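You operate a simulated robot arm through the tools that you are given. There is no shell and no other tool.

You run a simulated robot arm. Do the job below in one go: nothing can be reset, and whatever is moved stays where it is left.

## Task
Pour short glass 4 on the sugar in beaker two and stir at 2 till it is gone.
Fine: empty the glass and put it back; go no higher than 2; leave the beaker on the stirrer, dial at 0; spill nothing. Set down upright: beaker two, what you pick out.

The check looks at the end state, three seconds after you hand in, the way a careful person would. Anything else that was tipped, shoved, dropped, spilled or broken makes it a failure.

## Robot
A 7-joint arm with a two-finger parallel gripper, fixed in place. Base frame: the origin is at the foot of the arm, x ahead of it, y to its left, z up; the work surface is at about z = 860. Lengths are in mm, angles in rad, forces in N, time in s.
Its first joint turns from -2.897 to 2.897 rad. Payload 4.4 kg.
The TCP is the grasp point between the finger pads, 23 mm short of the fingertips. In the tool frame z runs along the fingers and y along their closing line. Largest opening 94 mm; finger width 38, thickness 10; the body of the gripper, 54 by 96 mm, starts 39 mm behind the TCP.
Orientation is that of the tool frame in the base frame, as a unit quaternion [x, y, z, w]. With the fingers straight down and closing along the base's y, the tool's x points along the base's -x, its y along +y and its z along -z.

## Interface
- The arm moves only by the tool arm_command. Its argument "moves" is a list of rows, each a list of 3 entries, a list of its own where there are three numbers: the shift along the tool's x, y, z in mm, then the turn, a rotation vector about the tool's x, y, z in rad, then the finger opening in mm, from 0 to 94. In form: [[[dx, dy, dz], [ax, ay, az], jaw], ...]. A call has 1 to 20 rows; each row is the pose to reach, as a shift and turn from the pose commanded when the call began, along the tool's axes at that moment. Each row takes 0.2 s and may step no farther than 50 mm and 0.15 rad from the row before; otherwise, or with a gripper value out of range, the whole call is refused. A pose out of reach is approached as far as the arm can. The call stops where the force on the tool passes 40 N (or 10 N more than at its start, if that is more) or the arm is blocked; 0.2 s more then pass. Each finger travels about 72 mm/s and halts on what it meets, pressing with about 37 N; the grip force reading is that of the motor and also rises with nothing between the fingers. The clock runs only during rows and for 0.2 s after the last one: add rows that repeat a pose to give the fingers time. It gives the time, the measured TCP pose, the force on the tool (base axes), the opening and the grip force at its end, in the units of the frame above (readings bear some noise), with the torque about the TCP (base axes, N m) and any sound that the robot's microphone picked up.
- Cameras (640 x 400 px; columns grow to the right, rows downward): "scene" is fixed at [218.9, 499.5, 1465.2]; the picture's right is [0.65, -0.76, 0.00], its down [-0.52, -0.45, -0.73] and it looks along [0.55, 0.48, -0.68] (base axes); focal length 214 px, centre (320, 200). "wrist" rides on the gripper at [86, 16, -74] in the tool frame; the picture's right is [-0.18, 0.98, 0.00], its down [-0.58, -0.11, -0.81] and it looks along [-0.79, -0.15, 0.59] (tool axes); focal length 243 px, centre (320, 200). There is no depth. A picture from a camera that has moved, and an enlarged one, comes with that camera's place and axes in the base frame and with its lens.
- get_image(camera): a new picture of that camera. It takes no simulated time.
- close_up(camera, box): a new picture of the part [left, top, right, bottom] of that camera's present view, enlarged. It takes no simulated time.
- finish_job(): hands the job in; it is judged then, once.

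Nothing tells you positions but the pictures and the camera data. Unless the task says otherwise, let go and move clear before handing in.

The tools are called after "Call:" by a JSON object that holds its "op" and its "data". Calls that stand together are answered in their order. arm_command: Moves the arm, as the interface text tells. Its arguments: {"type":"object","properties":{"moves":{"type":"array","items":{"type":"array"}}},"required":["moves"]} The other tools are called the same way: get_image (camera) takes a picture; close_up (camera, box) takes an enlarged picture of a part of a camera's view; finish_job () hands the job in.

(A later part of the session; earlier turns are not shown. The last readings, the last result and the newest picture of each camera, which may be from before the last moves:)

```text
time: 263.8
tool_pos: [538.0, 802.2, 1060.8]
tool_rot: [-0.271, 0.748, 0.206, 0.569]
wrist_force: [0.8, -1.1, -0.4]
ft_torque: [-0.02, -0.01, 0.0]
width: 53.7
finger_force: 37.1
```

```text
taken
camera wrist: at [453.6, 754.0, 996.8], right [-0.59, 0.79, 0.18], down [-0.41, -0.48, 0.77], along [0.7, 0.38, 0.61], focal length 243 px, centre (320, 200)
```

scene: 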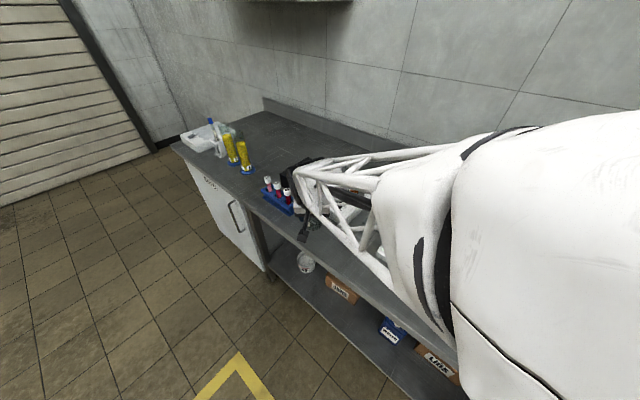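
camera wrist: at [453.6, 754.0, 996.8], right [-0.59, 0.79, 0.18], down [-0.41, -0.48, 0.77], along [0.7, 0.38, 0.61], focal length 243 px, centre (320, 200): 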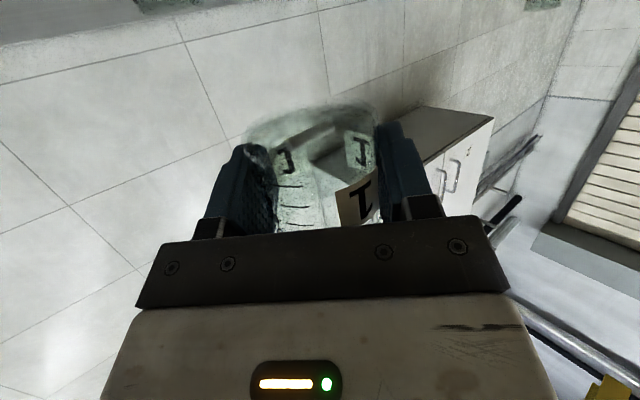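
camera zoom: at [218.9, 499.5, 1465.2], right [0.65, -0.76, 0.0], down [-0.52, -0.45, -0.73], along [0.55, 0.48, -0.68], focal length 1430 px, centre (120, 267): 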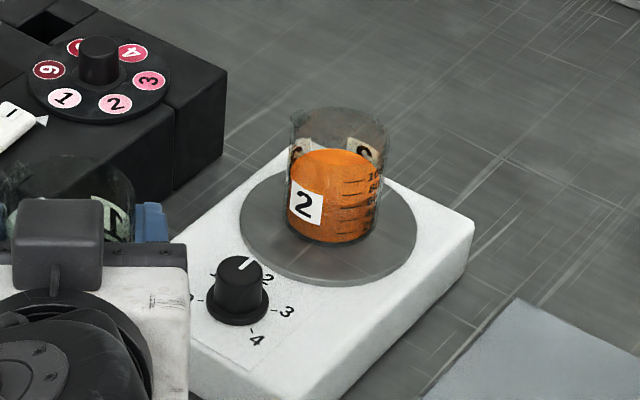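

Beaker 1 is back over the front spot, upright. I'll check beaker 2's liquid, then lower beaker 1.

Call:
{"op": "close_up", "data": {"camera": "scene", "box": [340, 172, 370, 198]}}

Call:
{"op": "arm_command", "data": {"moves": [[[15, 0, 4.2], [0, 0, 0], 42], [[45, 0, 12.5], [0, 0, 0], 42], [[80, 0, 22.2], [0, 0, 0], 42], [[112, 0, 31.1], [0, 0, 0], 42], [[138, 0, 38.3], [0, 0, 0], 42], [[153, 0, 42.5], [0, 0, 0], 42], [[158.5, 0, 44], [0, 0, 0], 42], [[158.5, 0, 44], [0, 0, 0], 42]]}}

Call:
{"op": "arm_command", "data": {"moves": [[[1, 0, 0.3], [0, 0, 0], 42], [[2.4, 0, 0.7], [0, 0, 0], 42], [[2.4, 0, 0.7], [0, 0, 0], 42]]}}

```text
15.38 times, centred on (355, 185) of scene
camera zoom: at [218.9, 499.5, 1465.2], right [0.65, -0.76, 0.0], down [-0.52, -0.45, -0.73], along [0.55, 0.48, -0.68], focal length 3300 px, centre (-218, 431)
```

zoom: 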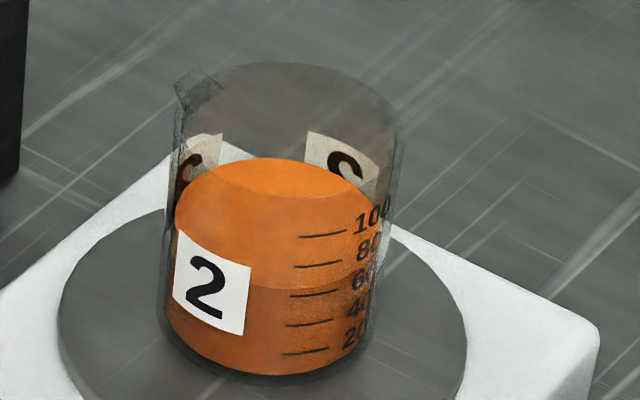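

```text
time: 265.6
tool_pos: [540.6, 801.5, 896.5]
tool_rot: [-0.269, 0.748, 0.206, 0.571]
wrist_force: [0.0, -0.4, -1.2]
ft_torque: [-0.01, 0.03, -0.03]
width: 53.5
finger_force: 36.6
```

```text
time: 266.4
tool_pos: [539.4, 801.7, 894.0]
tool_rot: [-0.27, 0.748, 0.206, 0.57]
wrist_force: [0.7, 1.0, -1.3]
ft_torque: [-0.01, -0.01, -0.02]
width: 53.5
finger_force: 36.6
```

Beaker 2 looks unchanged from outside. I'll continue lowering beaker 1 gently.

Call:
{"op": "arm_command", "data": {"moves": [[[0.7, 0, 0.2], [0, 0, 0], 42], [[1.4, 0, 0.4], [0, 0, 0], 42], [[1.4, 0, 0.4], [0, 0, 0], 42]]}}

```text
time: 267.2
tool_pos: [539.6, 800.2, 893.0]
tool_rot: [-0.269, 0.748, 0.205, 0.57]
wrist_force: [-0.6, 0.6, 0.3]
ft_torque: [0.01, 0.0, -0.01]
width: 53.7
finger_force: 37.1
```

No contact yet. I'll go another 1 mm.

Call:
{"op": "arm_command", "data": {"moves": [[[0.5, 0, 0.1], [0, 0, 0], 42], [[1, 0, 0.3], [0, 0, 0], 42], [[1, 0, 0.3], [0, 0, 0], 42]]}}

```text
time: 268.0
tool_pos: [540.7, 802.3, 892.0]
tool_rot: [-0.269, 0.749, 0.205, 0.57]
wrist_force: [0.1, 0.4, -0.9]
ft_torque: [0.01, -0.01, 0.02]
width: 53.7
finger_force: 37.3
```

Still hanging at z≈891. I'll go another 1 mm.

Call:
{"op": "arm_command", "data": {"moves": [[[0.5, 0, 0.1], [0, 0, 0], 42], [[1, 0, 0.3], [0, 0, 0], 42], [[1, 0, 0.3], [0, 0, 0], 42]]}}

```text
time: 268.8
tool_pos: [541.0, 800.6, 891.2]
tool_rot: [-0.269, 0.748, 0.205, 0.57]
wrist_force: [0.0, -0.7, 2.6]
ft_torque: [0.01, -0.06, 0.05]
width: 53.8
finger_force: 36.7
```

Light contact is made. I'll release gradually, raise the open hand 12 mm and start tilting back.

Call:
{"op": "arm_command", "data": {"moves": [[[0.3, 0, 0.1], [0, 0, 0], 54], [[0.3, 0, 0.1], [0, 0, 0], 54.6], [[0.3, 0, 0.1], [0, 0, 0], 56], [[0.3, 0, 0.1], [0, 0, 0], 60], [[0.3, 0, 0.1], [0, 0, 0], 68], [[0.3, 0, 0.1], [0, 0, 0], 80], [[0.3, 0, 0.1], [0, 0, 0], 92], [[0.3, 0, 0.1], [0, 0, 0], 92]]}}

Call:
{"op": "arm_command", "data": {"moves": [[[-3, 0, -0.8], [0, 0, 0], 92], [[-8, 0, -2.2], [0, 0, 0], 92], [[-12, 0, -3.3], [0, 0, 0], 92], [[-12, 0, -3.3], [0, 0, 0], 92]]}}

Call:
{"op": "get_image", "data": {"camera": "wrist"}}

```text
time: 270.6
tool_pos: [539.1, 800.8, 890.5]
tool_rot: [-0.27, 0.748, 0.206, 0.57]
wrist_force: [0.6, -0.7, -0.9]
ft_torque: [0.02, -0.01, -0.02]
width: 91.9
finger_force: 0.1
```

```text
time: 271.6
tool_pos: [538.2, 800.8, 903.8]
tool_rot: [-0.27, 0.748, 0.206, 0.57]
wrist_force: [-0.2, -0.1, 0.1]
ft_torque: [0.0, -0.01, 0.04]
width: 91.9
finger_force: 0.0
```

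```text
taken
camera wrist: at [453.3, 753.0, 838.1], right [-0.59, 0.79, 0.18], down [-0.41, -0.48, 0.77], along [0.7, 0.38, 0.61], focal length 243 px, centre (320, 200)
```

wrist: 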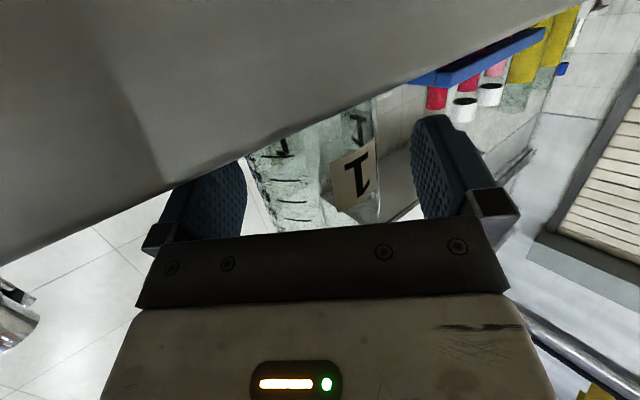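

Beaker 1 stands free at (536, 801). I'll tilt the open hand back to 0.3 rad around it.

Call:
{"op": "arm_command", "data": {"moves": [[[0, 0, 0], [0, 0.1, 0], 92], [[0, 0, 0], [0, 0.2, 0], 92], [[0, 0, 0], [0, 0.3, 0], 92], [[0, 0, 0], [0, 0.4, 0], 92], [[0, 0, 0], [0, 0.5, 0], 92], [[0, 0, 0], [0, 0.6, 0], 92], [[0, 0, 0], [0, 0.6, 0], 92]]}}

Call:
{"op": "arm_command", "data": {"moves": [[[0, 0, 0], [0, 0.1, 0], 92], [[0, 0, 0], [0, 0.2, 0], 92], [[0, 0, 0], [0, 0.3, 0], 92], [[0, 0, 0], [0, 0.4, 0], 92], [[0, 0, 0], [0, 0.4, 0], 92]]}}

Call:
{"op": "get_image", "data": {"camera": "wrist"}}

```text
time: 273.2
tool_pos: [538.6, 800.2, 903.2]
tool_rot: [-0.318, 0.883, 0.117, 0.324]
wrist_force: [0.5, -0.2, 0.5]
ft_torque: [0.0, 0.02, 0.0]
width: 92.2
finger_force: 0.1
```

```text
time: 274.4
tool_pos: [537.2, 801.3, 902.8]
tool_rot: [-0.335, 0.93, 0.052, 0.141]
wrist_force: [0.1, 0.0, -0.4]
ft_torque: [0.0, -0.01, 0.03]
width: 91.9
finger_force: 0.1
```

```text
taken
camera wrist: at [445.9, 747.0, 947.1], right [-0.49, 0.87, 0.06], down [0.31, 0.12, 0.94], along [0.81, 0.48, -0.33], focal length 243 px, centre (320, 200)
```

wrist: 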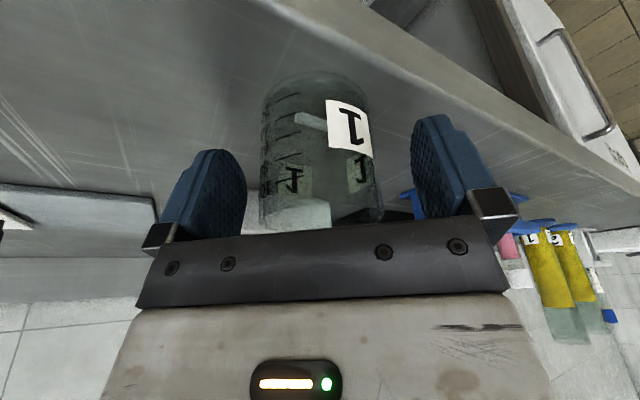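

Beaker 1 is ready to be re-gripped. I'll close, lift and carry it back toward its original place.

Call:
{"op": "arm_command", "data": {"moves": [[[0, 0, 0], [0, 0, 0], 78], [[0, 0, 0], [0, 0, 0], 66], [[0, 0, 0], [0, 0, 0], 56], [[0, 0, 0], [0, 0, 0], 48], [[0, 0, 0], [0, 0, 0], 42], [[0, 0, 0], [0, 0, 0], 42]]}}

Call:
{"op": "arm_command", "data": {"moves": [[[-1.5, 0, -4.8], [0, 0, 0], 42], [[-5.9, 0, -19], [0, 0, 0], 42], [[-13.3, 0, -43], [0, 0, 0], 42], [[-20.7, 0, -67], [0, 0, 0], 42], [[-26.6, 0, -86], [0, 0, 0], 42], [[-24.5, -10.9, -86.8], [0, 0, 0], 42], [[-17, -38, -89.1], [0, 0, 0], 42], [[-9.5, -65, -91.4], [0, 0, 0], 42], [[-2.5, -92, -93.5], [0, 0, 0], 42], [[1, -106, -94.6], [0, 0, 0], 42], [[1.7, -109.2, -94.8], [0, 0, 0], 42], [[1.7, -109.2, -94.8], [0, 0, 0], 42]]}}

Call:
{"op": "get_image", "data": {"camera": "wrist"}}

```text
time: 275.8
tool_pos: [537.8, 802.0, 903.3]
tool_rot: [-0.335, 0.93, 0.051, 0.142]
wrist_force: [-0.5, 0.4, 0.9]
ft_torque: [-0.01, 0.02, 0.01]
width: 53.8
finger_force: 37.1
```

```text
time: 278.4
tool_pos: [585.1, 699.4, 991.9]
tool_rot: [-0.334, 0.931, 0.05, 0.141]
wrist_force: [0.1, 0.0, -1.4]
ft_torque: [0.0, 0.05, -0.01]
width: 53.7
finger_force: 36.8
```

```text
taken
camera wrist: at [492.4, 644.0, 1037.0], right [-0.49, 0.87, 0.06], down [0.31, 0.12, 0.94], along [0.81, 0.48, -0.33], focal length 243 px, centre (320, 200)
```

wrist: 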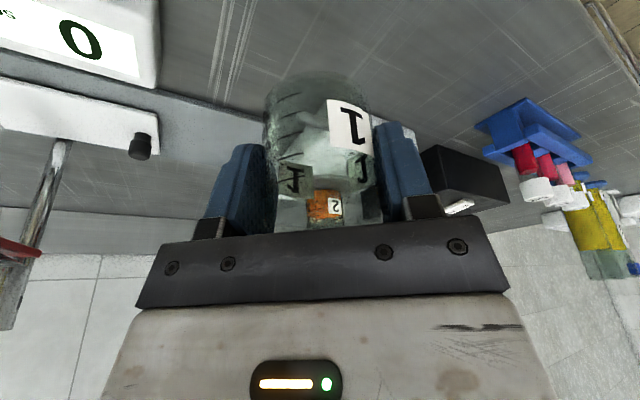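

Beaker 1 is above its original place. I'll lower it.

Call:
{"op": "arm_command", "data": {"moves": [[[2.5, 0, 8], [0, 0, 0], 42], [[8, 0, 26], [0, 0, 0], 42], [[15, 0, 48.5], [0, 0, 0], 42], [[21, 0, 68], [0, 0, 0], 42], [[24.5, 0, 79.5], [0, 0, 0], 42], [[25.6, 0, 82.8], [0, 0, 0], 42], [[25.6, 0, 82.8], [0, 0, 0], 42]]}}

Call:
{"op": "arm_command", "data": {"moves": [[[0.3, 0, 1], [0, 0, 0], 42], [[0.6, 0, 1.9], [0, 0, 0], 42], [[0.6, 0, 1.9], [0, 0, 0], 42]]}}

```text
time: 280.0
tool_pos: [587.4, 696.5, 905.4]
tool_rot: [-0.335, 0.93, 0.051, 0.141]
wrist_force: [0.3, -0.6, -1.1]
ft_torque: [0.0, 0.01, -0.03]
width: 53.4
finger_force: 37.0
```

```text
time: 280.8
tool_pos: [585.6, 698.0, 904.6]
tool_rot: [-0.335, 0.93, 0.051, 0.142]
wrist_force: [0.2, 0.5, -1.0]
ft_torque: [0.0, 0.01, -0.02]
width: 53.7
finger_force: 37.5
```

No contact yet. I'll take a 1 mm step.

Call:
{"op": "arm_command", "data": {"moves": [[[0.15, 0, 0.5], [0, 0, 0], 42], [[0.3, 0, 1], [0, 0, 0], 42], [[0.3, 0, 1], [0, 0, 0], 42]]}}

```text
time: 281.6
tool_pos: [585.8, 697.8, 903.7]
tool_rot: [-0.335, 0.93, 0.051, 0.141]
wrist_force: [-0.9, -0.1, 0.0]
ft_torque: [-0.01, -0.02, 0.05]
width: 54.1
finger_force: 37.1
```

I'll go another 1 mm.

Call:
{"op": "arm_command", "data": {"moves": [[[0.15, 0, 0.5], [0, 0, 0], 42], [[0.3, 0, 1], [0, 0, 0], 42], [[0.3, 0, 1], [0, 0, 0], 42]]}}

```text
time: 282.4
tool_pos: [585.4, 697.3, 902.6]
tool_rot: [-0.335, 0.93, 0.052, 0.143]
wrist_force: [0.4, -0.7, 8.4]
ft_torque: [-0.09, -0.02, 0.02]
width: 53.8
finger_force: 36.8
```

Contact is made. I'll release gradually and rise clear.

Call:
{"op": "arm_command", "data": {"moves": [[[0, 0, 0], [0, 0, 0], 54], [[0, 0, 0], [0, 0, 0], 54.6], [[0, 0, 0], [0, 0, 0], 56], [[0, 0, 0], [0, 0, 0], 60], [[0, 0, 0], [0, 0, 0], 68], [[0, 0, 0], [0, 0, 0], 80], [[0, 0, 0], [0, 0, 0], 92], [[0, 0, 0], [0, 0, 0], 92]]}}

Call:
{"op": "arm_command", "data": {"moves": [[[-4, 0, -13], [0, 0, 0], 92], [[-12, 0, -39], [0, 0, 0], 92], [[-24, 0, -77], [0, 0, 0], 92], [[-37, 0, -119], [0, 0, 0], 92], [[-50, 0, -161], [0, 0, 0], 92], [[-50, 0, -161], [0, 0, 0], 92]]}}

Call:
{"op": "close_up", "data": {"camera": "scene", "box": [310, 160, 410, 260]}}

Call:
{"op": "get_image", "data": {"camera": "scene"}}

```text
time: 284.2
tool_pos: [585.1, 699.1, 903.0]
tool_rot: [-0.335, 0.93, 0.051, 0.142]
wrist_force: [0.6, -0.5, 0.2]
ft_torque: [-0.01, -0.02, -0.04]
width: 92.0
finger_force: 0.0
```

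```text
time: 285.6
tool_pos: [587.2, 699.0, 1071.6]
tool_rot: [-0.335, 0.93, 0.051, 0.141]
wrist_force: [-0.2, -0.6, -0.5]
ft_torque: [-0.02, -0.02, 0.01]
width: 91.9
finger_force: 0.1
```

```text
4.00 times, centred on (360, 210) of scene
camera zoom: at [218.9, 499.5, 1465.2], right [0.65, -0.76, 0.0], down [-0.52, -0.45, -0.73], along [0.55, 0.48, -0.68], focal length 858 px, centre (160, 160)
```

zoom: 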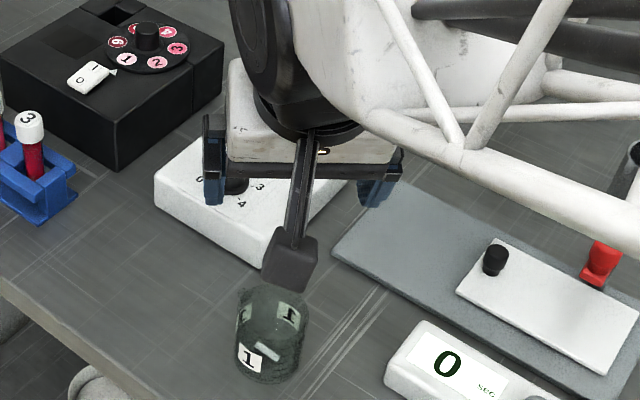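

```text
taken
```

scene: 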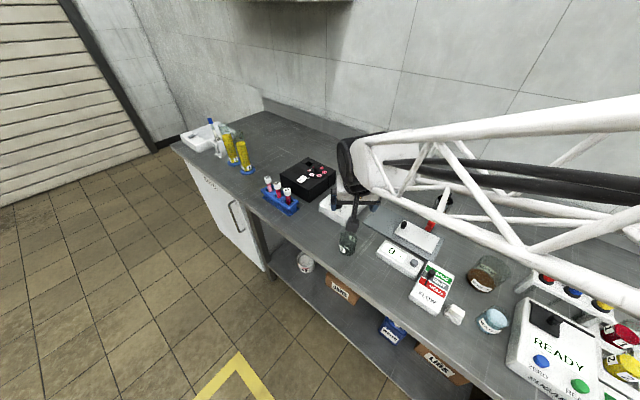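

Beaker 1 is back in its place, upright. Stirring has been running about a minute, so I'll move to a high spot with a clear view of beaker 2 and keep watching and listening.

Call:
{"op": "arm_command", "data": {"moves": [[[10, 0, -35], [0, 0.05, 0], 60], [[10, -20, -70], [0, 0.1, 0], 60], [[10, -40, -105], [0, 0.15, 0], 60], [[20, -60, -140], [0, 0.2, 0], 60], [[40, -60, -160], [0, 0.25, 0], 60], [[60, -60, -180], [0, 0.3, 0], 60], [[60, -60, -180], [0, 0.3, 0], 60], [[60, -60, -180], [0, 0.3, 0], 60]]}}

Call:
{"op": "get_image", "data": {"camera": "wrist"}}

Call:
{"op": "close_up", "data": {"camera": "scene", "box": [345, 185, 365, 197]}}

```text
time: 287.4
tool_pos: [540.2, 579.4, 1223.2]
tool_rot: [-0.338, 0.941, 0.0, 0.001]
wrist_force: [0.7, 0.9, -0.1]
ft_torque: [-0.05, -0.03, -0.01]
width: 59.9
finger_force: 0.0
```

```text
taken
camera wrist: at [461.0, 536.2, 1297.1], right [-0.48, 0.87, 0.0], down [0.52, 0.29, 0.81], along [0.71, 0.39, -0.59], focal length 243 px, centre (320, 200)
```

wrist: 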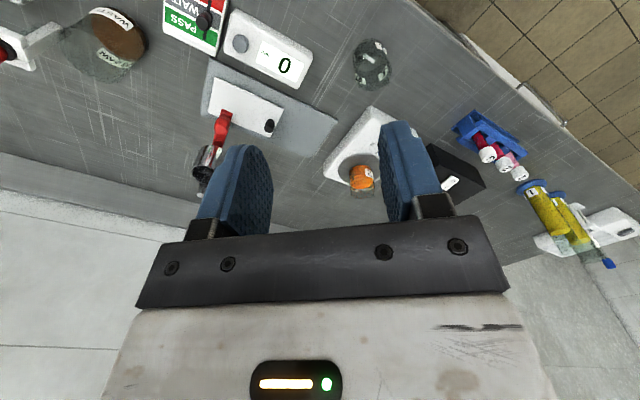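

```text
16.00 times, centred on (355, 191) of scene
camera zoom: at [218.9, 499.5, 1465.2], right [0.65, -0.76, 0.0], down [-0.52, -0.45, -0.73], along [0.55, 0.48, -0.68], focal length 3432 px, centre (-240, 344)
```

zoom: 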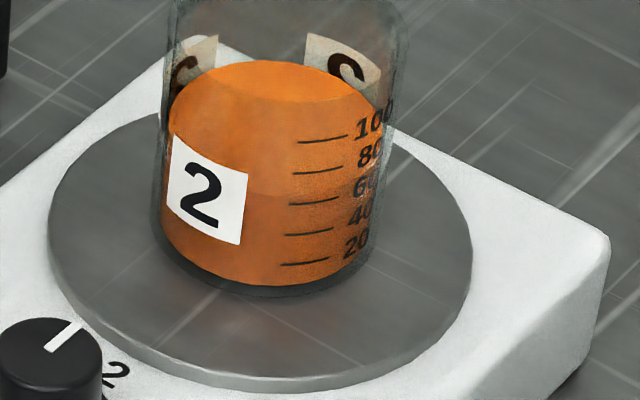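

The dial is at 2 and everything is calm. I'll let it stir while holding still at height.

Call:
{"op": "arm_command", "data": {"moves": [[[0, 0, 0], [0, 0, 0], 60], [[0, 0, 0], [0, 0, 0], 60], [[0, 0, 0], [0, 0, 0], 60], [[0, 0, 0], [0, 0, 0], 60], [[0, 0, 0], [0, 0, 0], 60], [[0, 0, 0], [0, 0, 0], 60], [[0, 0, 0], [0, 0, 0], 60], [[0, 0, 0], [0, 0, 0], 60], [[0, 0, 0], [0, 0, 0], 60], [[0, 0, 0], [0, 0, 0], 60], [[0, 0, 0], [0, 0, 0], 60], [[0, 0, 0], [0, 0, 0], 60], [[0, 0, 0], [0, 0, 0], 60], [[0, 0, 0], [0, 0, 0], 60], [[0, 0, 0], [0, 0, 0], 60], [[0, 0, 0], [0, 0, 0], 60], [[0, 0, 0], [0, 0, 0], 60], [[0, 0, 0], [0, 0, 0], 60], [[0, 0, 0], [0, 0, 0], 60], [[0, 0, 0], [0, 0, 0], 60]]}}

Call:
{"op": "close_up", "data": {"camera": "scene", "box": [340, 172, 370, 198]}}

Call:
{"op": "close_up", "data": {"camera": "wrist", "box": [325, 110, 395, 210]}}

Call:
{"op": "arm_command", "data": {"moves": [[[0, 0, 0], [0, 0, 0], 60], [[0, 0, 0], [0, 0, 0], 60], [[0, 0, 0], [0, 0, 0], 60], [[0, 0, 0], [0, 0, 0], 60], [[0, 0, 0], [0, 0, 0], 60], [[0, 0, 0], [0, 0, 0], 60], [[0, 0, 0], [0, 0, 0], 60], [[0, 0, 0], [0, 0, 0], 60], [[0, 0, 0], [0, 0, 0], 60], [[0, 0, 0], [0, 0, 0], 60], [[0, 0, 0], [0, 0, 0], 60], [[0, 0, 0], [0, 0, 0], 60], [[0, 0, 0], [0, 0, 0], 60], [[0, 0, 0], [0, 0, 0], 60], [[0, 0, 0], [0, 0, 0], 60], [[0, 0, 0], [0, 0, 0], 60], [[0, 0, 0], [0, 0, 0], 60], [[0, 0, 0], [0, 0, 0], 60], [[0, 0, 0], [0, 0, 0], 60], [[0, 0, 0], [0, 0, 0], 60]]}}

Call:
{"op": "arm_command", "data": {"moves": [[[0, 0, 0], [0, 0, 0], 60], [[0, 0, 0], [0, 0, 0], 60], [[0, 0, 0], [0, 0, 0], 60], [[0, 0, 0], [0, 0, 0], 60], [[0, 0, 0], [0, 0, 0], 60], [[0, 0, 0], [0, 0, 0], 60], [[0, 0, 0], [0, 0, 0], 60], [[0, 0, 0], [0, 0, 0], 60], [[0, 0, 0], [0, 0, 0], 60], [[0, 0, 0], [0, 0, 0], 60], [[0, 0, 0], [0, 0, 0], 60], [[0, 0, 0], [0, 0, 0], 60], [[0, 0, 0], [0, 0, 0], 60], [[0, 0, 0], [0, 0, 0], 60], [[0, 0, 0], [0, 0, 0], 60], [[0, 0, 0], [0, 0, 0], 60], [[0, 0, 0], [0, 0, 0], 60], [[0, 0, 0], [0, 0, 0], 60], [[0, 0, 0], [0, 0, 0], 60], [[0, 0, 0], [0, 0, 0], 60]]}}

Call:
{"op": "close_up", "data": {"camera": "scene", "box": [340, 172, 370, 198]}}

```text
time: 291.6
tool_pos: [539.6, 579.9, 1224.8]
tool_rot: [-0.338, 0.941, 0.0, 0.0]
wrist_force: [0.4, -0.3, -0.1]
ft_torque: [0.02, -0.01, 0.02]
width: 60.1
finger_force: 0.1
```

```text
15.38 times, centred on (355, 185) of scene
camera zoom: at [218.9, 499.5, 1465.2], right [0.65, -0.76, 0.0], down [-0.52, -0.45, -0.73], along [0.55, 0.48, -0.68], focal length 3300 px, centre (-218, 431)
```

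zoom: 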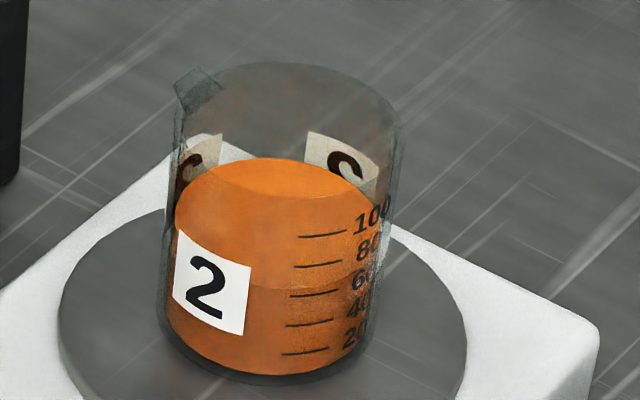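

```text
4.00 times, centred on (360, 160) of wrist
camera zoom: at [460.9, 536.3, 1297.5], right [-0.48, 0.87, 0.0], down [0.52, 0.29, 0.81], along [0.71, 0.39, -0.59], focal length 970 px, centre (160, 360)
```

zoom: 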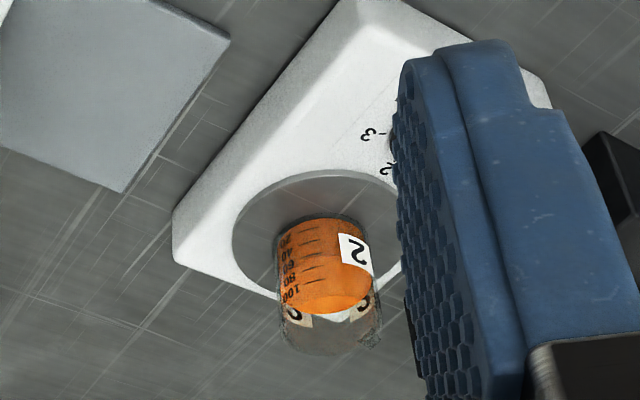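

```text
time: 295.8
tool_pos: [538.6, 579.4, 1224.0]
tool_rot: [-0.338, 0.941, 0.0, 0.001]
wrist_force: [0.4, 0.1, -0.2]
ft_torque: [-0.01, 0.0, -0.01]
width: 60.0
finger_force: 0.1
```

```text
time: 300.0
tool_pos: [539.6, 579.1, 1224.3]
tool_rot: [-0.339, 0.941, 0.001, 0.0]
wrist_force: [-0.2, -0.9, 0.1]
ft_torque: [-0.01, -0.03, -0.01]
width: 59.9
finger_force: 0.0
```

```text
15.38 times, centred on (355, 185) of scene
camera zoom: at [218.9, 499.5, 1465.2], right [0.65, -0.76, 0.0], down [-0.52, -0.45, -0.73], along [0.55, 0.48, -0.68], focal length 3300 px, centre (-218, 431)
```

zoom: 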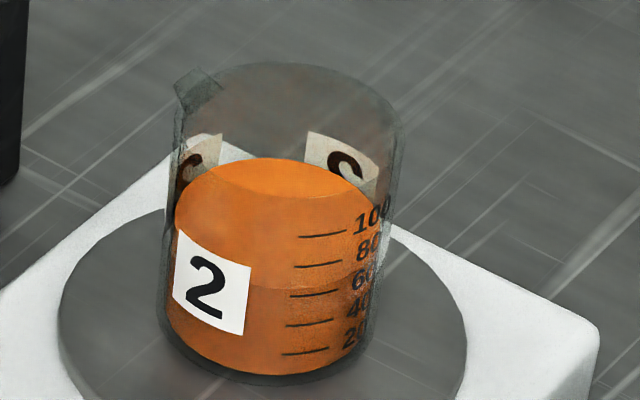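

It still looks the same and nothing splashes. I'll keep it stirring for a good while longer, to be sure the sugar is gone.

Call:
{"op": "arm_command", "data": {"moves": [[[0, 0, 0], [0, 0, 0], 60], [[0, 0, 0], [0, 0, 0], 60], [[0, 0, 0], [0, 0, 0], 60], [[0, 0, 0], [0, 0, 0], 60], [[0, 0, 0], [0, 0, 0], 60], [[0, 0, 0], [0, 0, 0], 60], [[0, 0, 0], [0, 0, 0], 60], [[0, 0, 0], [0, 0, 0], 60], [[0, 0, 0], [0, 0, 0], 60], [[0, 0, 0], [0, 0, 0], 60], [[0, 0, 0], [0, 0, 0], 60], [[0, 0, 0], [0, 0, 0], 60], [[0, 0, 0], [0, 0, 0], 60], [[0, 0, 0], [0, 0, 0], 60], [[0, 0, 0], [0, 0, 0], 60], [[0, 0, 0], [0, 0, 0], 60], [[0, 0, 0], [0, 0, 0], 60], [[0, 0, 0], [0, 0, 0], 60], [[0, 0, 0], [0, 0, 0], 60], [[0, 0, 0], [0, 0, 0], 60]]}}

Call:
{"op": "arm_command", "data": {"moves": [[[0, 0, 0], [0, 0, 0], 60], [[0, 0, 0], [0, 0, 0], 60], [[0, 0, 0], [0, 0, 0], 60], [[0, 0, 0], [0, 0, 0], 60], [[0, 0, 0], [0, 0, 0], 60], [[0, 0, 0], [0, 0, 0], 60], [[0, 0, 0], [0, 0, 0], 60], [[0, 0, 0], [0, 0, 0], 60], [[0, 0, 0], [0, 0, 0], 60], [[0, 0, 0], [0, 0, 0], 60], [[0, 0, 0], [0, 0, 0], 60], [[0, 0, 0], [0, 0, 0], 60], [[0, 0, 0], [0, 0, 0], 60], [[0, 0, 0], [0, 0, 0], 60], [[0, 0, 0], [0, 0, 0], 60], [[0, 0, 0], [0, 0, 0], 60], [[0, 0, 0], [0, 0, 0], 60], [[0, 0, 0], [0, 0, 0], 60], [[0, 0, 0], [0, 0, 0], 60], [[0, 0, 0], [0, 0, 0], 60]]}}

Call:
{"op": "arm_command", "data": {"moves": [[[0, 0, 0], [0, 0, 0], 60], [[0, 0, 0], [0, 0, 0], 60], [[0, 0, 0], [0, 0, 0], 60], [[0, 0, 0], [0, 0, 0], 60], [[0, 0, 0], [0, 0, 0], 60], [[0, 0, 0], [0, 0, 0], 60], [[0, 0, 0], [0, 0, 0], 60], [[0, 0, 0], [0, 0, 0], 60], [[0, 0, 0], [0, 0, 0], 60], [[0, 0, 0], [0, 0, 0], 60], [[0, 0, 0], [0, 0, 0], 60], [[0, 0, 0], [0, 0, 0], 60], [[0, 0, 0], [0, 0, 0], 60], [[0, 0, 0], [0, 0, 0], 60], [[0, 0, 0], [0, 0, 0], 60], [[0, 0, 0], [0, 0, 0], 60], [[0, 0, 0], [0, 0, 0], 60], [[0, 0, 0], [0, 0, 0], 60], [[0, 0, 0], [0, 0, 0], 60], [[0, 0, 0], [0, 0, 0], 60]]}}

Call:
{"op": "arm_command", "data": {"moves": [[[0, 0, 0], [0, 0, 0], 60], [[0, 0, 0], [0, 0, 0], 60], [[0, 0, 0], [0, 0, 0], 60], [[0, 0, 0], [0, 0, 0], 60], [[0, 0, 0], [0, 0, 0], 60], [[0, 0, 0], [0, 0, 0], 60], [[0, 0, 0], [0, 0, 0], 60], [[0, 0, 0], [0, 0, 0], 60], [[0, 0, 0], [0, 0, 0], 60], [[0, 0, 0], [0, 0, 0], 60], [[0, 0, 0], [0, 0, 0], 60], [[0, 0, 0], [0, 0, 0], 60], [[0, 0, 0], [0, 0, 0], 60], [[0, 0, 0], [0, 0, 0], 60], [[0, 0, 0], [0, 0, 0], 60], [[0, 0, 0], [0, 0, 0], 60], [[0, 0, 0], [0, 0, 0], 60], [[0, 0, 0], [0, 0, 0], 60], [[0, 0, 0], [0, 0, 0], 60], [[0, 0, 0], [0, 0, 0], 60]]}}

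Call:
{"op": "arm_command", "data": {"moves": [[[0, 0, 0], [0, 0, 0], 60], [[0, 0, 0], [0, 0, 0], 60], [[0, 0, 0], [0, 0, 0], 60], [[0, 0, 0], [0, 0, 0], 60], [[0, 0, 0], [0, 0, 0], 60], [[0, 0, 0], [0, 0, 0], 60], [[0, 0, 0], [0, 0, 0], 60], [[0, 0, 0], [0, 0, 0], 60], [[0, 0, 0], [0, 0, 0], 60], [[0, 0, 0], [0, 0, 0], 60], [[0, 0, 0], [0, 0, 0], 60], [[0, 0, 0], [0, 0, 0], 60], [[0, 0, 0], [0, 0, 0], 60], [[0, 0, 0], [0, 0, 0], 60], [[0, 0, 0], [0, 0, 0], 60], [[0, 0, 0], [0, 0, 0], 60], [[0, 0, 0], [0, 0, 0], 60], [[0, 0, 0], [0, 0, 0], 60], [[0, 0, 0], [0, 0, 0], 60], [[0, 0, 0], [0, 0, 0], 60]]}}

Call:
{"op": "close_up", "data": {"camera": "scene", "box": [310, 160, 390, 220]}}

```text
time: 304.2
tool_pos: [539.7, 578.8, 1224.7]
tool_rot: [-0.338, 0.941, 0.0, 0.001]
wrist_force: [0.7, 0.1, -0.5]
ft_torque: [-0.01, -0.03, -0.03]
width: 59.9
finger_force: 0.0
```

```text
time: 308.4
tool_pos: [540.5, 578.9, 1224.5]
tool_rot: [-0.339, 0.941, 0.0, 0.001]
wrist_force: [0.0, 0.7, -0.2]
ft_torque: [0.03, 0.0, -0.02]
width: 60.0
finger_force: 0.1
```

```text
time: 312.6
tool_pos: [539.0, 578.6, 1224.8]
tool_rot: [-0.338, 0.941, 0.0, 0.001]
wrist_force: [0.6, -0.1, 0.7]
ft_torque: [-0.01, 0.04, -0.02]
width: 59.8
finger_force: 0.1
```

```text
time: 316.8
tool_pos: [539.2, 578.8, 1225.5]
tool_rot: [-0.34, 0.941, 0.001, 0.002]
wrist_force: [0.6, 0.8, 0.0]
ft_torque: [-0.01, -0.02, -0.02]
width: 59.7
finger_force: 0.1
```

```text
time: 321.0
tool_pos: [538.4, 579.9, 1224.1]
tool_rot: [-0.338, 0.941, -0.001, 0.001]
wrist_force: [0.4, 0.3, 0.1]
ft_torque: [-0.01, -0.01, -0.01]
width: 60.2
finger_force: 0.1
```

```text
6.67 times, centred on (350, 190) of scene
camera zoom: at [218.9, 499.5, 1465.2], right [0.65, -0.76, 0.0], down [-0.52, -0.45, -0.73], along [0.55, 0.48, -0.68], focal length 1430 px, centre (120, 267)
```

zoom: 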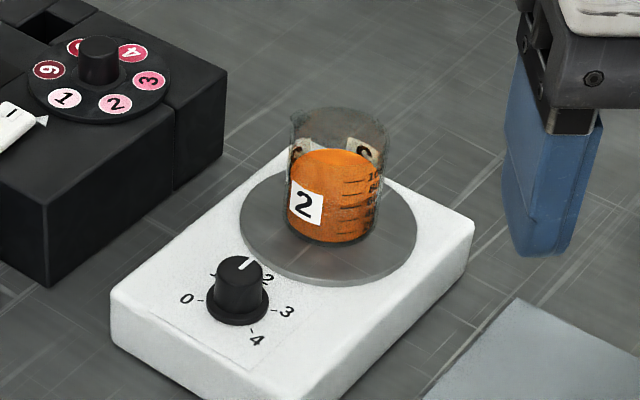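

It has stirred at 2 for over a minute and a half. I'll go back to the knob to turn it to 0.

Call:
{"op": "arm_command", "data": {"moves": [[[-33.8, 11, 22.9], [0.0072, -0.0431, 0.0408], 60], [[-67.6, 22, 45.9], [0.0144, -0.0862, 0.0817], 60], [[-101.4, 33, 68.8], [0.0215, -0.1293, 0.1225], 60], [[-135.2, 44.1, 91.8], [0.0287, -0.1725, 0.1634], 60], [[-169, 55.1, 114.7], [0.0359, -0.2156, 0.2042], 60], [[-202.8, 66.1, 137.6], [0.0431, -0.2587, 0.245], 60], [[-236.6, 77.1, 160.6], [0.0502, -0.3018, 0.2859], 60], [[-270.4, 88.1, 183.5], [0.0574, -0.3449, 0.3267], 60], [[-270.4, 88.1, 183.5], [0.0574, -0.3449, 0.3267], 60]]}}

Call:
{"op": "get_image", "data": {"camera": "wrist"}}

Call:
{"op": "close_up", "data": {"camera": "wrist", "box": [220, 0, 400, 140]}}

```text
time: 323.0
tool_pos: [692.0, 822.4, 1044.1]
tool_rot: [-0.177, 0.969, 0.032, 0.172]
wrist_force: [-0.1, 0.4, -0.3]
ft_torque: [0.04, 0.0, 0.02]
width: 60.3
finger_force: 0.0
```

```text
taken
camera wrist: at [585.0, 798.8, 1082.9], right [-0.19, 0.98, 0.06], down [0.29, -0.01, 0.96], along [0.94, 0.2, -0.28], focal length 243 px, centre (320, 200)
```

wrist: 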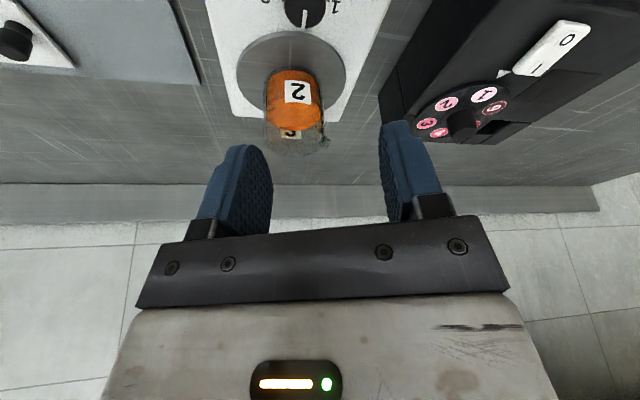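

```text
2.86 times, centred on (310, 70) of wrist
camera zoom: at [585.0, 798.8, 1082.9], right [-0.19, 0.98, 0.06], down [0.29, -0.01, 0.96], along [0.94, 0.2, -0.28], focal length 693 px, centre (349, 571)
```

zoom: 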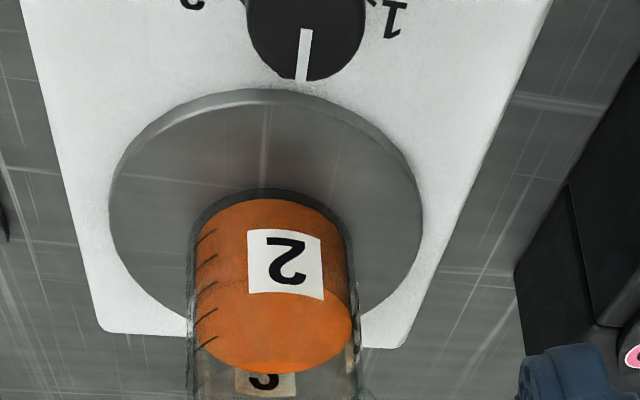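

The pointer is still at 2. I'll lower to just above the knob and check the centring.

Call:
{"op": "arm_command", "data": {"moves": [[[7, -0.5, 18], [0, 0, 0], 50], [[14, -1, 36], [0, 0, 0], 44], [[20.9, -1.3, 54.1], [0, 0, 0], 44], [[20.9, -1.3, 54.1], [0, 0, 0], 44]]}}

Call:
{"op": "close_up", "data": {"camera": "wrist", "box": [250, 0, 390, 120]}}

```text
time: 324.0
tool_pos: [690.9, 820.3, 985.0]
tool_rot: [-0.176, 0.969, 0.032, 0.17]
wrist_force: [-0.1, 0.5, 0.0]
ft_torque: [0.02, -0.01, -0.02]
width: 44.1
finger_force: 0.1
```

```text
3.33 times, centred on (320, 60) of wrist
camera zoom: at [583.5, 796.8, 1023.7], right [-0.19, 0.98, 0.06], down [0.29, -0.01, 0.96], along [0.94, 0.2, -0.28], focal length 809 px, centre (320, 667)
```

zoom: 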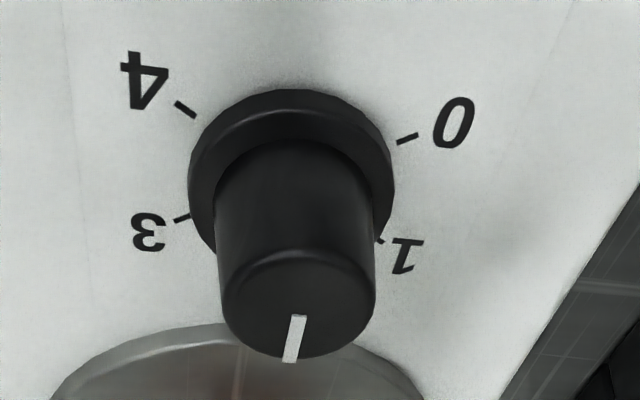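

The knob is centred. I'll lower around it and close gently.

Call:
{"op": "arm_command", "data": {"moves": [[[4, 0, 12], [0, 0, 0], 44], [[9, 0, 27], [0, 0, 0], 44], [[14.5, 0, 42.9], [0, 0, 0], 44], [[14.5, 0, 42.9], [0, 0, 0], 36], [[14.5, 0, 42.9], [0, 0, 0], 30], [[14.5, 0, 42.9], [0, 0, 0], 28], [[14.5, 0, 42.9], [0, 0, 0], 27], [[14.5, 0, 42.9], [0, 0, 0], 27]]}}

Call:
{"op": "close_up", "data": {"camera": "wrist", "box": [220, 70, 440, 240]}}

```text
time: 325.8
tool_pos: [692.8, 821.3, 939.7]
tool_rot: [-0.178, 0.969, 0.032, 0.171]
wrist_force: [1.6, -2.7, -0.7]
ft_torque: [-0.05, -0.04, 0.03]
width: 28.8
finger_force: 1.7
```

```text
2.35 times, centred on (330, 155) of wrist
camera zoom: at [584.5, 798.0, 978.4], right [-0.19, 0.98, 0.06], down [0.29, -0.01, 0.96], along [0.94, 0.2, -0.28], focal length 571 px, centre (296, 306)
```

zoom: 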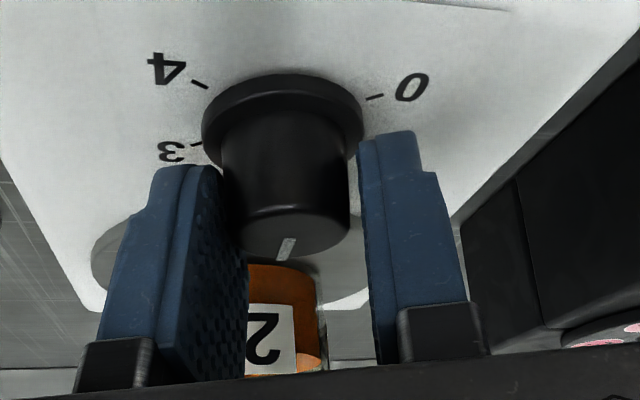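

The knob touches the left finger first. I'll open a little, shift 1.2 mm and close again.

Call:
{"op": "arm_command", "data": {"moves": [[[0, 0, 0], [0, 0, 0], 31], [[0, -0.6, 0], [0, 0, 0], 31], [[0, -1.2, 0], [0, 0, 0], 31], [[0, -1.2, 0], [0, 0, 0], 28.5], [[0, -1.2, 0], [0, 0, 0], 27], [[0, -1.2, 0], [0, 0, 0], 27]]}}

```text
time: 327.2
tool_pos: [692.2, 819.4, 939.2]
tool_rot: [-0.176, 0.969, 0.031, 0.172]
wrist_force: [0.0, 0.0, -0.6]
ft_torque: [0.0, 0.02, 0.01]
width: 27.1
finger_force: 0.1
```

Centred with no side force. I'll grip firmly.

Call:
{"op": "arm_command", "data": {"moves": [[[0, 0, 0], [0, 0, 0], 26], [[0, 0, 0], [0, 0, 0], 25], [[0, 0, 0], [0, 0, 0], 23], [[0, 0, 0], [0, 0, 0], 21], [[0, 0, 0], [0, 0, 0], 21]]}}

Call:
{"op": "close_up", "data": {"camera": "wrist", "box": [220, 70, 440, 240]}}

```text
time: 328.4
tool_pos: [692.5, 819.8, 939.2]
tool_rot: [-0.177, 0.969, 0.032, 0.171]
wrist_force: [2.8, -4.0, 0.5]
ft_torque: [-0.73, -0.55, -0.03]
width: 26.5
finger_force: 45.2
```

```text
2.35 times, centred on (330, 155) of wrist
camera zoom: at [585.2, 797.3, 978.2], right [-0.19, 0.98, 0.06], down [0.29, -0.01, 0.96], along [0.94, 0.2, -0.28], focal length 571 px, centre (296, 306)
```

zoom: 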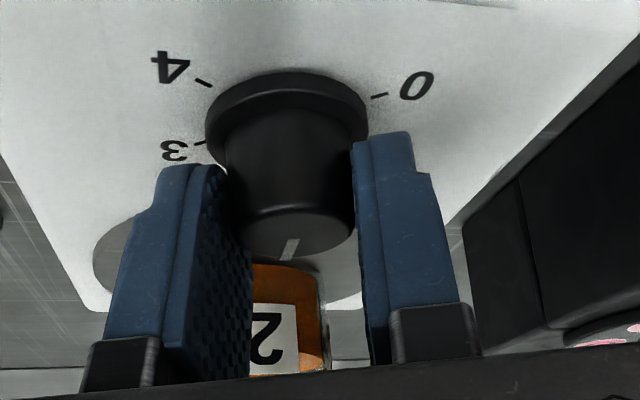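

Gripped. I'll turn counterclockwise 30°.

Call:
{"op": "arm_command", "data": {"moves": [[[0, 0, 0], [-0.0257, 0, -0.0705], 21], [[0, 0, 0], [-0.0514, 0, -0.1409], 21], [[0, 0, 0], [-0.0771, 0, -0.2114], 21], [[0, 0, 0], [-0.1029, 0, -0.2818], 21], [[0, 0, 0], [-0.1286, 0, -0.3523], 21], [[0, 0, 0], [-0.1543, 0, -0.4227], 21], [[0, 0, 0], [-0.1795, 0, -0.4918], 21], [[0, 0, 0], [-0.1795, 0, -0.4918], 21]]}}

Call:
{"op": "close_up", "data": {"camera": "wrist", "box": [220, 70, 440, 240]}}

```text
time: 330.2
tool_pos: [691.8, 820.4, 939.1]
tool_rot: [-0.422, 0.89, 0.075, 0.158]
wrist_force: [-6.2, 3.3, 8.8]
ft_torque: [-0.07, -0.11, 0.01]
width: 25.8
finger_force: 44.5
```

```text
2.35 times, centred on (330, 155) of wrist
camera zoom: at [610.0, 747.1, 978.1], right [-0.65, 0.76, 0.06], down [0.26, 0.14, 0.96], along [0.71, 0.64, -0.28], focal length 571 px, centre (296, 306)
```

zoom: 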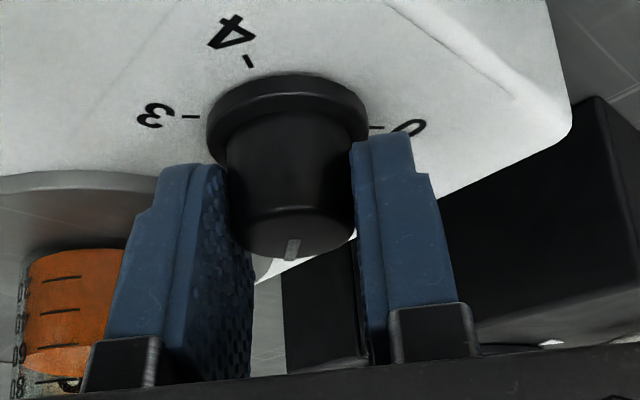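

Low forces this time. I'll turn another 30°.

Call:
{"op": "arm_command", "data": {"moves": [[[0, 0, 0], [-0.0257, 0, -0.0705], 21], [[0, 0, 0], [-0.0514, 0, -0.1409], 21], [[0, 0, 0], [-0.0771, 0, -0.2114], 21], [[0, 0, 0], [-0.1029, 0, -0.2818], 21], [[0, 0, 0], [-0.1286, 0, -0.3523], 21], [[0, 0, 0], [-0.1543, 0, -0.4227], 21], [[0, 0, 0], [-0.1795, 0, -0.4918], 21], [[0, 0, 0], [-0.1795, 0, -0.4918], 21]]}}

Call:
{"op": "close_up", "data": {"camera": "wrist", "box": [220, 70, 440, 240]}}

```text
time: 332.0
tool_pos: [691.6, 819.8, 938.3]
tool_rot: [-0.638, 0.75, 0.113, 0.133]
wrist_force: [-8.4, -0.4, 24.7]
ft_torque: [-0.9, 0.3, -0.04]
width: 26.1
finger_force: 44.8
```

```text
2.35 times, centred on (330, 155) of wrist
camera zoom: at [657.0, 716.5, 977.9], right [-0.94, 0.33, 0.06], down [0.15, 0.25, 0.96], along [0.3, 0.91, -0.28], focal length 571 px, centre (296, 306)
```

zoom: 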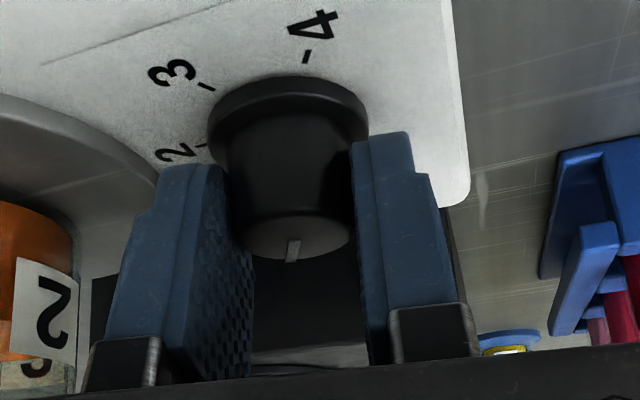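

The knob is at about 1. I'll release, swing the hand back and re-grip.

Call:
{"op": "arm_command", "data": {"moves": [[[0, 0, 0], [0, 0, 0], 27], [[0, 0, 0], [0, 0, 0], 33], [[0, 0, 0], [0, 0, 0], 40], [[0, 0, 0], [0, 0, 0], 40], [[0, 0, 0], [0.0514, 0, 0.1409], 40], [[0, 0, 0], [0.1029, 0, 0.2818], 40], [[0, 0, 0], [0.1543, 0, 0.4227], 40], [[0, 0, 0], [0.2057, 0, 0.5636], 40], [[0, 0, 0], [0.2571, 0, 0.7045], 40], [[0, 0, 0], [0.3086, 0, 0.8455], 40], [[0, 0, 0], [0.359, 0, 0.9836], 40], [[0, 0, 0], [0.359, 0, 0.9836], 40]]}}

Call:
{"op": "close_up", "data": {"camera": "wrist", "box": [220, 70, 440, 240]}}

```text
time: 334.6
tool_pos: [691.9, 820.2, 938.2]
tool_rot: [-0.176, 0.969, 0.032, 0.171]
wrist_force: [-0.1, -0.1, 0.1]
ft_torque: [0.0, -0.01, 0.01]
width: 40.0
finger_force: 0.1
```

```text
2.35 times, centred on (330, 155) of wrist
camera zoom: at [584.0, 797.1, 977.5], right [-0.18, 0.98, 0.06], down [0.29, -0.01, 0.96], along [0.94, 0.2, -0.28], focal length 571 px, centre (296, 306)
```

zoom: 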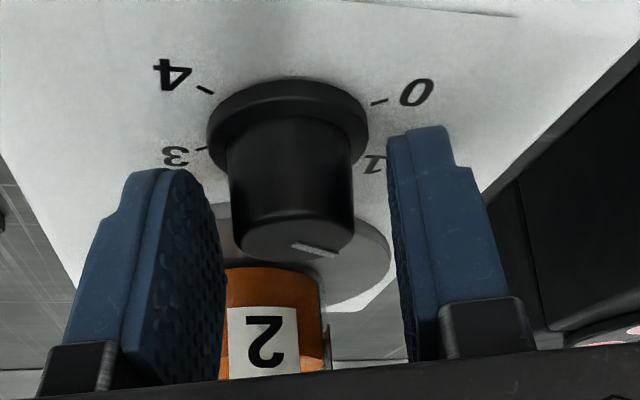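

The knob is centred. I'll close gently, then grip.

Call:
{"op": "arm_command", "data": {"moves": [[[-0.3, 0, -0.8], [0, 0, 0], 34], [[-0.3, 0, -0.8], [0, 0, 0], 30], [[-0.3, 0, -0.8], [0, 0, 0], 28], [[-0.3, 0, -0.8], [0, 0, 0], 27], [[-0.3, 0, -0.8], [0, 0, 0], 27]]}}

```text
time: 335.8
tool_pos: [691.0, 819.6, 939.4]
tool_rot: [-0.177, 0.969, 0.032, 0.171]
wrist_force: [-1.3, 1.2, 0.4]
ft_torque: [0.05, 0.01, -0.03]
width: 27.4
finger_force: 0.9
```

There's slight contact on one side. I'll shift 0.25 mm and grip.

Call:
{"op": "arm_command", "data": {"moves": [[[0, 0.25, 0], [0, 0, 0], 27], [[0, 0.25, 0], [0, 0, 0], 26], [[0, 0.25, 0], [0, 0, 0], 25], [[0, 0.25, 0], [0, 0, 0], 23], [[0, 0.25, 0], [0, 0, 0], 21], [[0, 0.25, 0], [0, 0, 0], 21]]}}

```text
time: 337.2
tool_pos: [691.0, 820.5, 938.9]
tool_rot: [-0.177, 0.969, 0.032, 0.17]
wrist_force: [2.7, 1.0, 1.1]
ft_torque: [-0.22, -0.12, -0.02]
width: 26.1
finger_force: 44.8
```

Gripped cleanly. I'll turn 30° counterclockwise.

Call:
{"op": "arm_command", "data": {"moves": [[[0, 0, 0], [-0.0257, 0, -0.0705], 21], [[0, 0, 0], [-0.0514, 0, -0.1409], 21], [[0, 0, 0], [-0.0771, 0, -0.2114], 21], [[0, 0, 0], [-0.1029, 0, -0.2818], 21], [[0, 0, 0], [-0.1286, 0, -0.3523], 21], [[0, 0, 0], [-0.1543, 0, -0.4227], 21], [[0, 0, 0], [-0.1795, 0, -0.4918], 21], [[0, 0, 0], [-0.1795, 0, -0.4918], 21]]}}

```text
time: 339.0
tool_pos: [691.7, 820.1, 939.2]
tool_rot: [-0.421, 0.89, 0.074, 0.158]
wrist_force: [14.6, 3.1, -4.4]
ft_torque: [0.09, -0.51, 0.0]
width: 26.0
finger_force: 44.4
```

Moderate force only. I'll turn the remaining 29° to 0.

Call:
{"op": "arm_command", "data": {"moves": [[[0, 0, 0], [-0.0257, 0, -0.0705], 21], [[0, 0, 0], [-0.0514, 0, -0.1409], 21], [[0, 0, 0], [-0.0771, 0, -0.2114], 21], [[0, 0, 0], [-0.1029, 0, -0.2818], 21], [[0, 0, 0], [-0.1286, 0, -0.3523], 21], [[0, 0, 0], [-0.1543, 0, -0.4227], 21], [[0, 0, 0], [-0.1749, 0, -0.4791], 21], [[0, 0, 0], [-0.1749, 0, -0.4791], 21]]}}

Call:
{"op": "close_up", "data": {"camera": "wrist", "box": [220, 70, 440, 240]}}

```text
time: 340.8
tool_pos: [691.9, 818.7, 938.4]
tool_rot: [-0.633, 0.754, 0.113, 0.133]
wrist_force: [15.8, -11.2, 0.3]
ft_torque: [-0.25, -0.24, -0.76]
width: 26.3
finger_force: 45.1
```

```text
2.35 times, centred on (330, 155) of wrist
camera zoom: at [655.4, 716.5, 978.3], right [-0.94, 0.34, 0.06], down [0.16, 0.25, 0.96], along [0.31, 0.91, -0.28], focal length 571 px, centre (296, 306)
```

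zoom: 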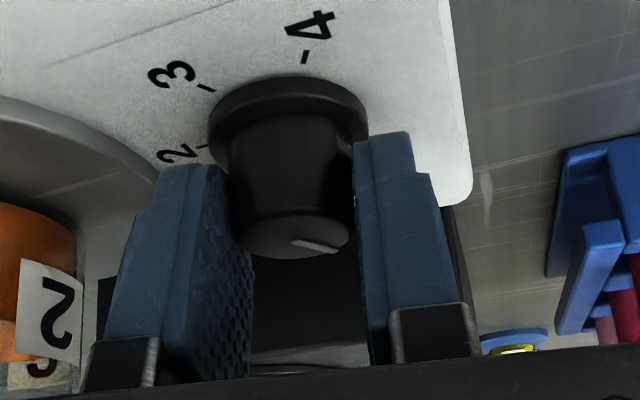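

There's a twist reaction of 0.76 N·m, so the knob has reached its end stop at 0. I'll release and rise clear.

Call:
{"op": "arm_command", "data": {"moves": [[[0, 0, 0], [0.007, 0, 0.019], 23], [[0, 0, 0], [0.007, 0, 0.019], 27], [[0, 0, 0], [0.007, 0, 0.019], 33], [[0, 0, 0], [0.007, 0, 0.019], 40], [[0, 0, 0], [0.007, 0, 0.019], 40], [[-6.9, 0, -18.8], [0.007, 0, 0.019], 44], [[-20.6, 0, -56.4], [0.007, 0, 0.019], 44], [[-34.3, 0, -93.9], [0.007, 0, 0.019], 44], [[-48, 0, -131.5], [0.007, 0, 0.019], 44], [[-48, 0, -131.5], [0.007, 0, 0.019], 44]]}}

Call:
{"op": "close_up", "data": {"camera": "scene", "box": [325, 190, 361, 214]}}

Call:
{"op": "close_up", "data": {"camera": "scene", "box": [310, 160, 390, 220]}}

Call:
{"op": "get_image", "data": {"camera": "wrist"}}

```text
time: 343.0
tool_pos: [690.5, 819.6, 1080.5]
tool_rot: [-0.625, 0.761, 0.11, 0.135]
wrist_force: [-0.4, 0.7, 0.2]
ft_torque: [0.01, -0.02, 0.02]
width: 43.7
finger_force: 0.1
```

```text
16.00 times, centred on (343, 202) of scene
camera zoom: at [218.9, 499.5, 1465.2], right [0.65, -0.76, 0.0], down [-0.52, -0.45, -0.73], along [0.55, 0.48, -0.68], focal length 3432 px, centre (-48, 168)
```

zoom: 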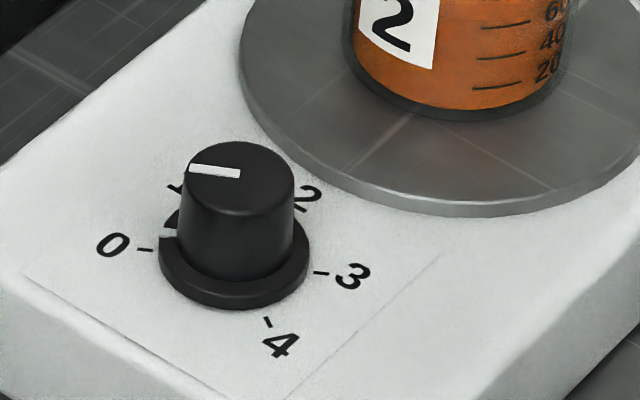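

```text
6.67 times, centred on (350, 190) of scene
camera zoom: at [218.9, 499.5, 1465.2], right [0.65, -0.76, 0.0], down [-0.52, -0.45, -0.73], along [0.55, 0.48, -0.68], focal length 1430 px, centre (120, 267)
```

zoom: 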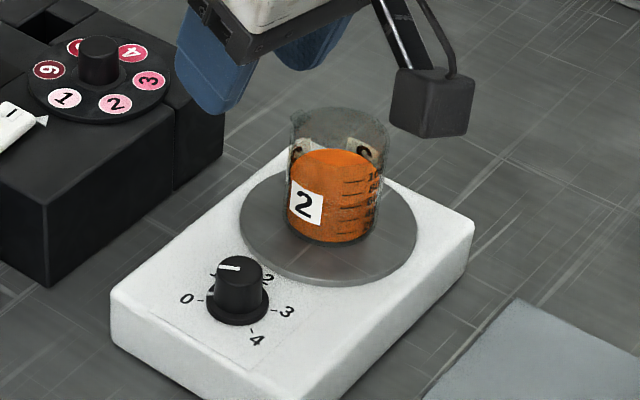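

```text
taken
camera wrist: at [651.5, 717.1, 1120.1], right [-0.93, 0.36, 0.06], down [0.16, 0.24, 0.96], along [0.33, 0.9, -0.28], focal length 243 px, centre (320, 200)
```

wrist: 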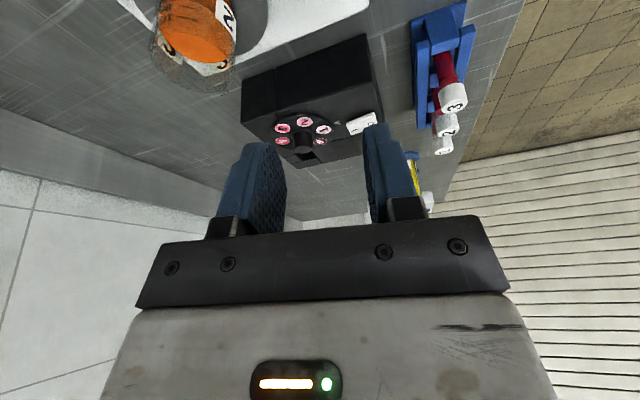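

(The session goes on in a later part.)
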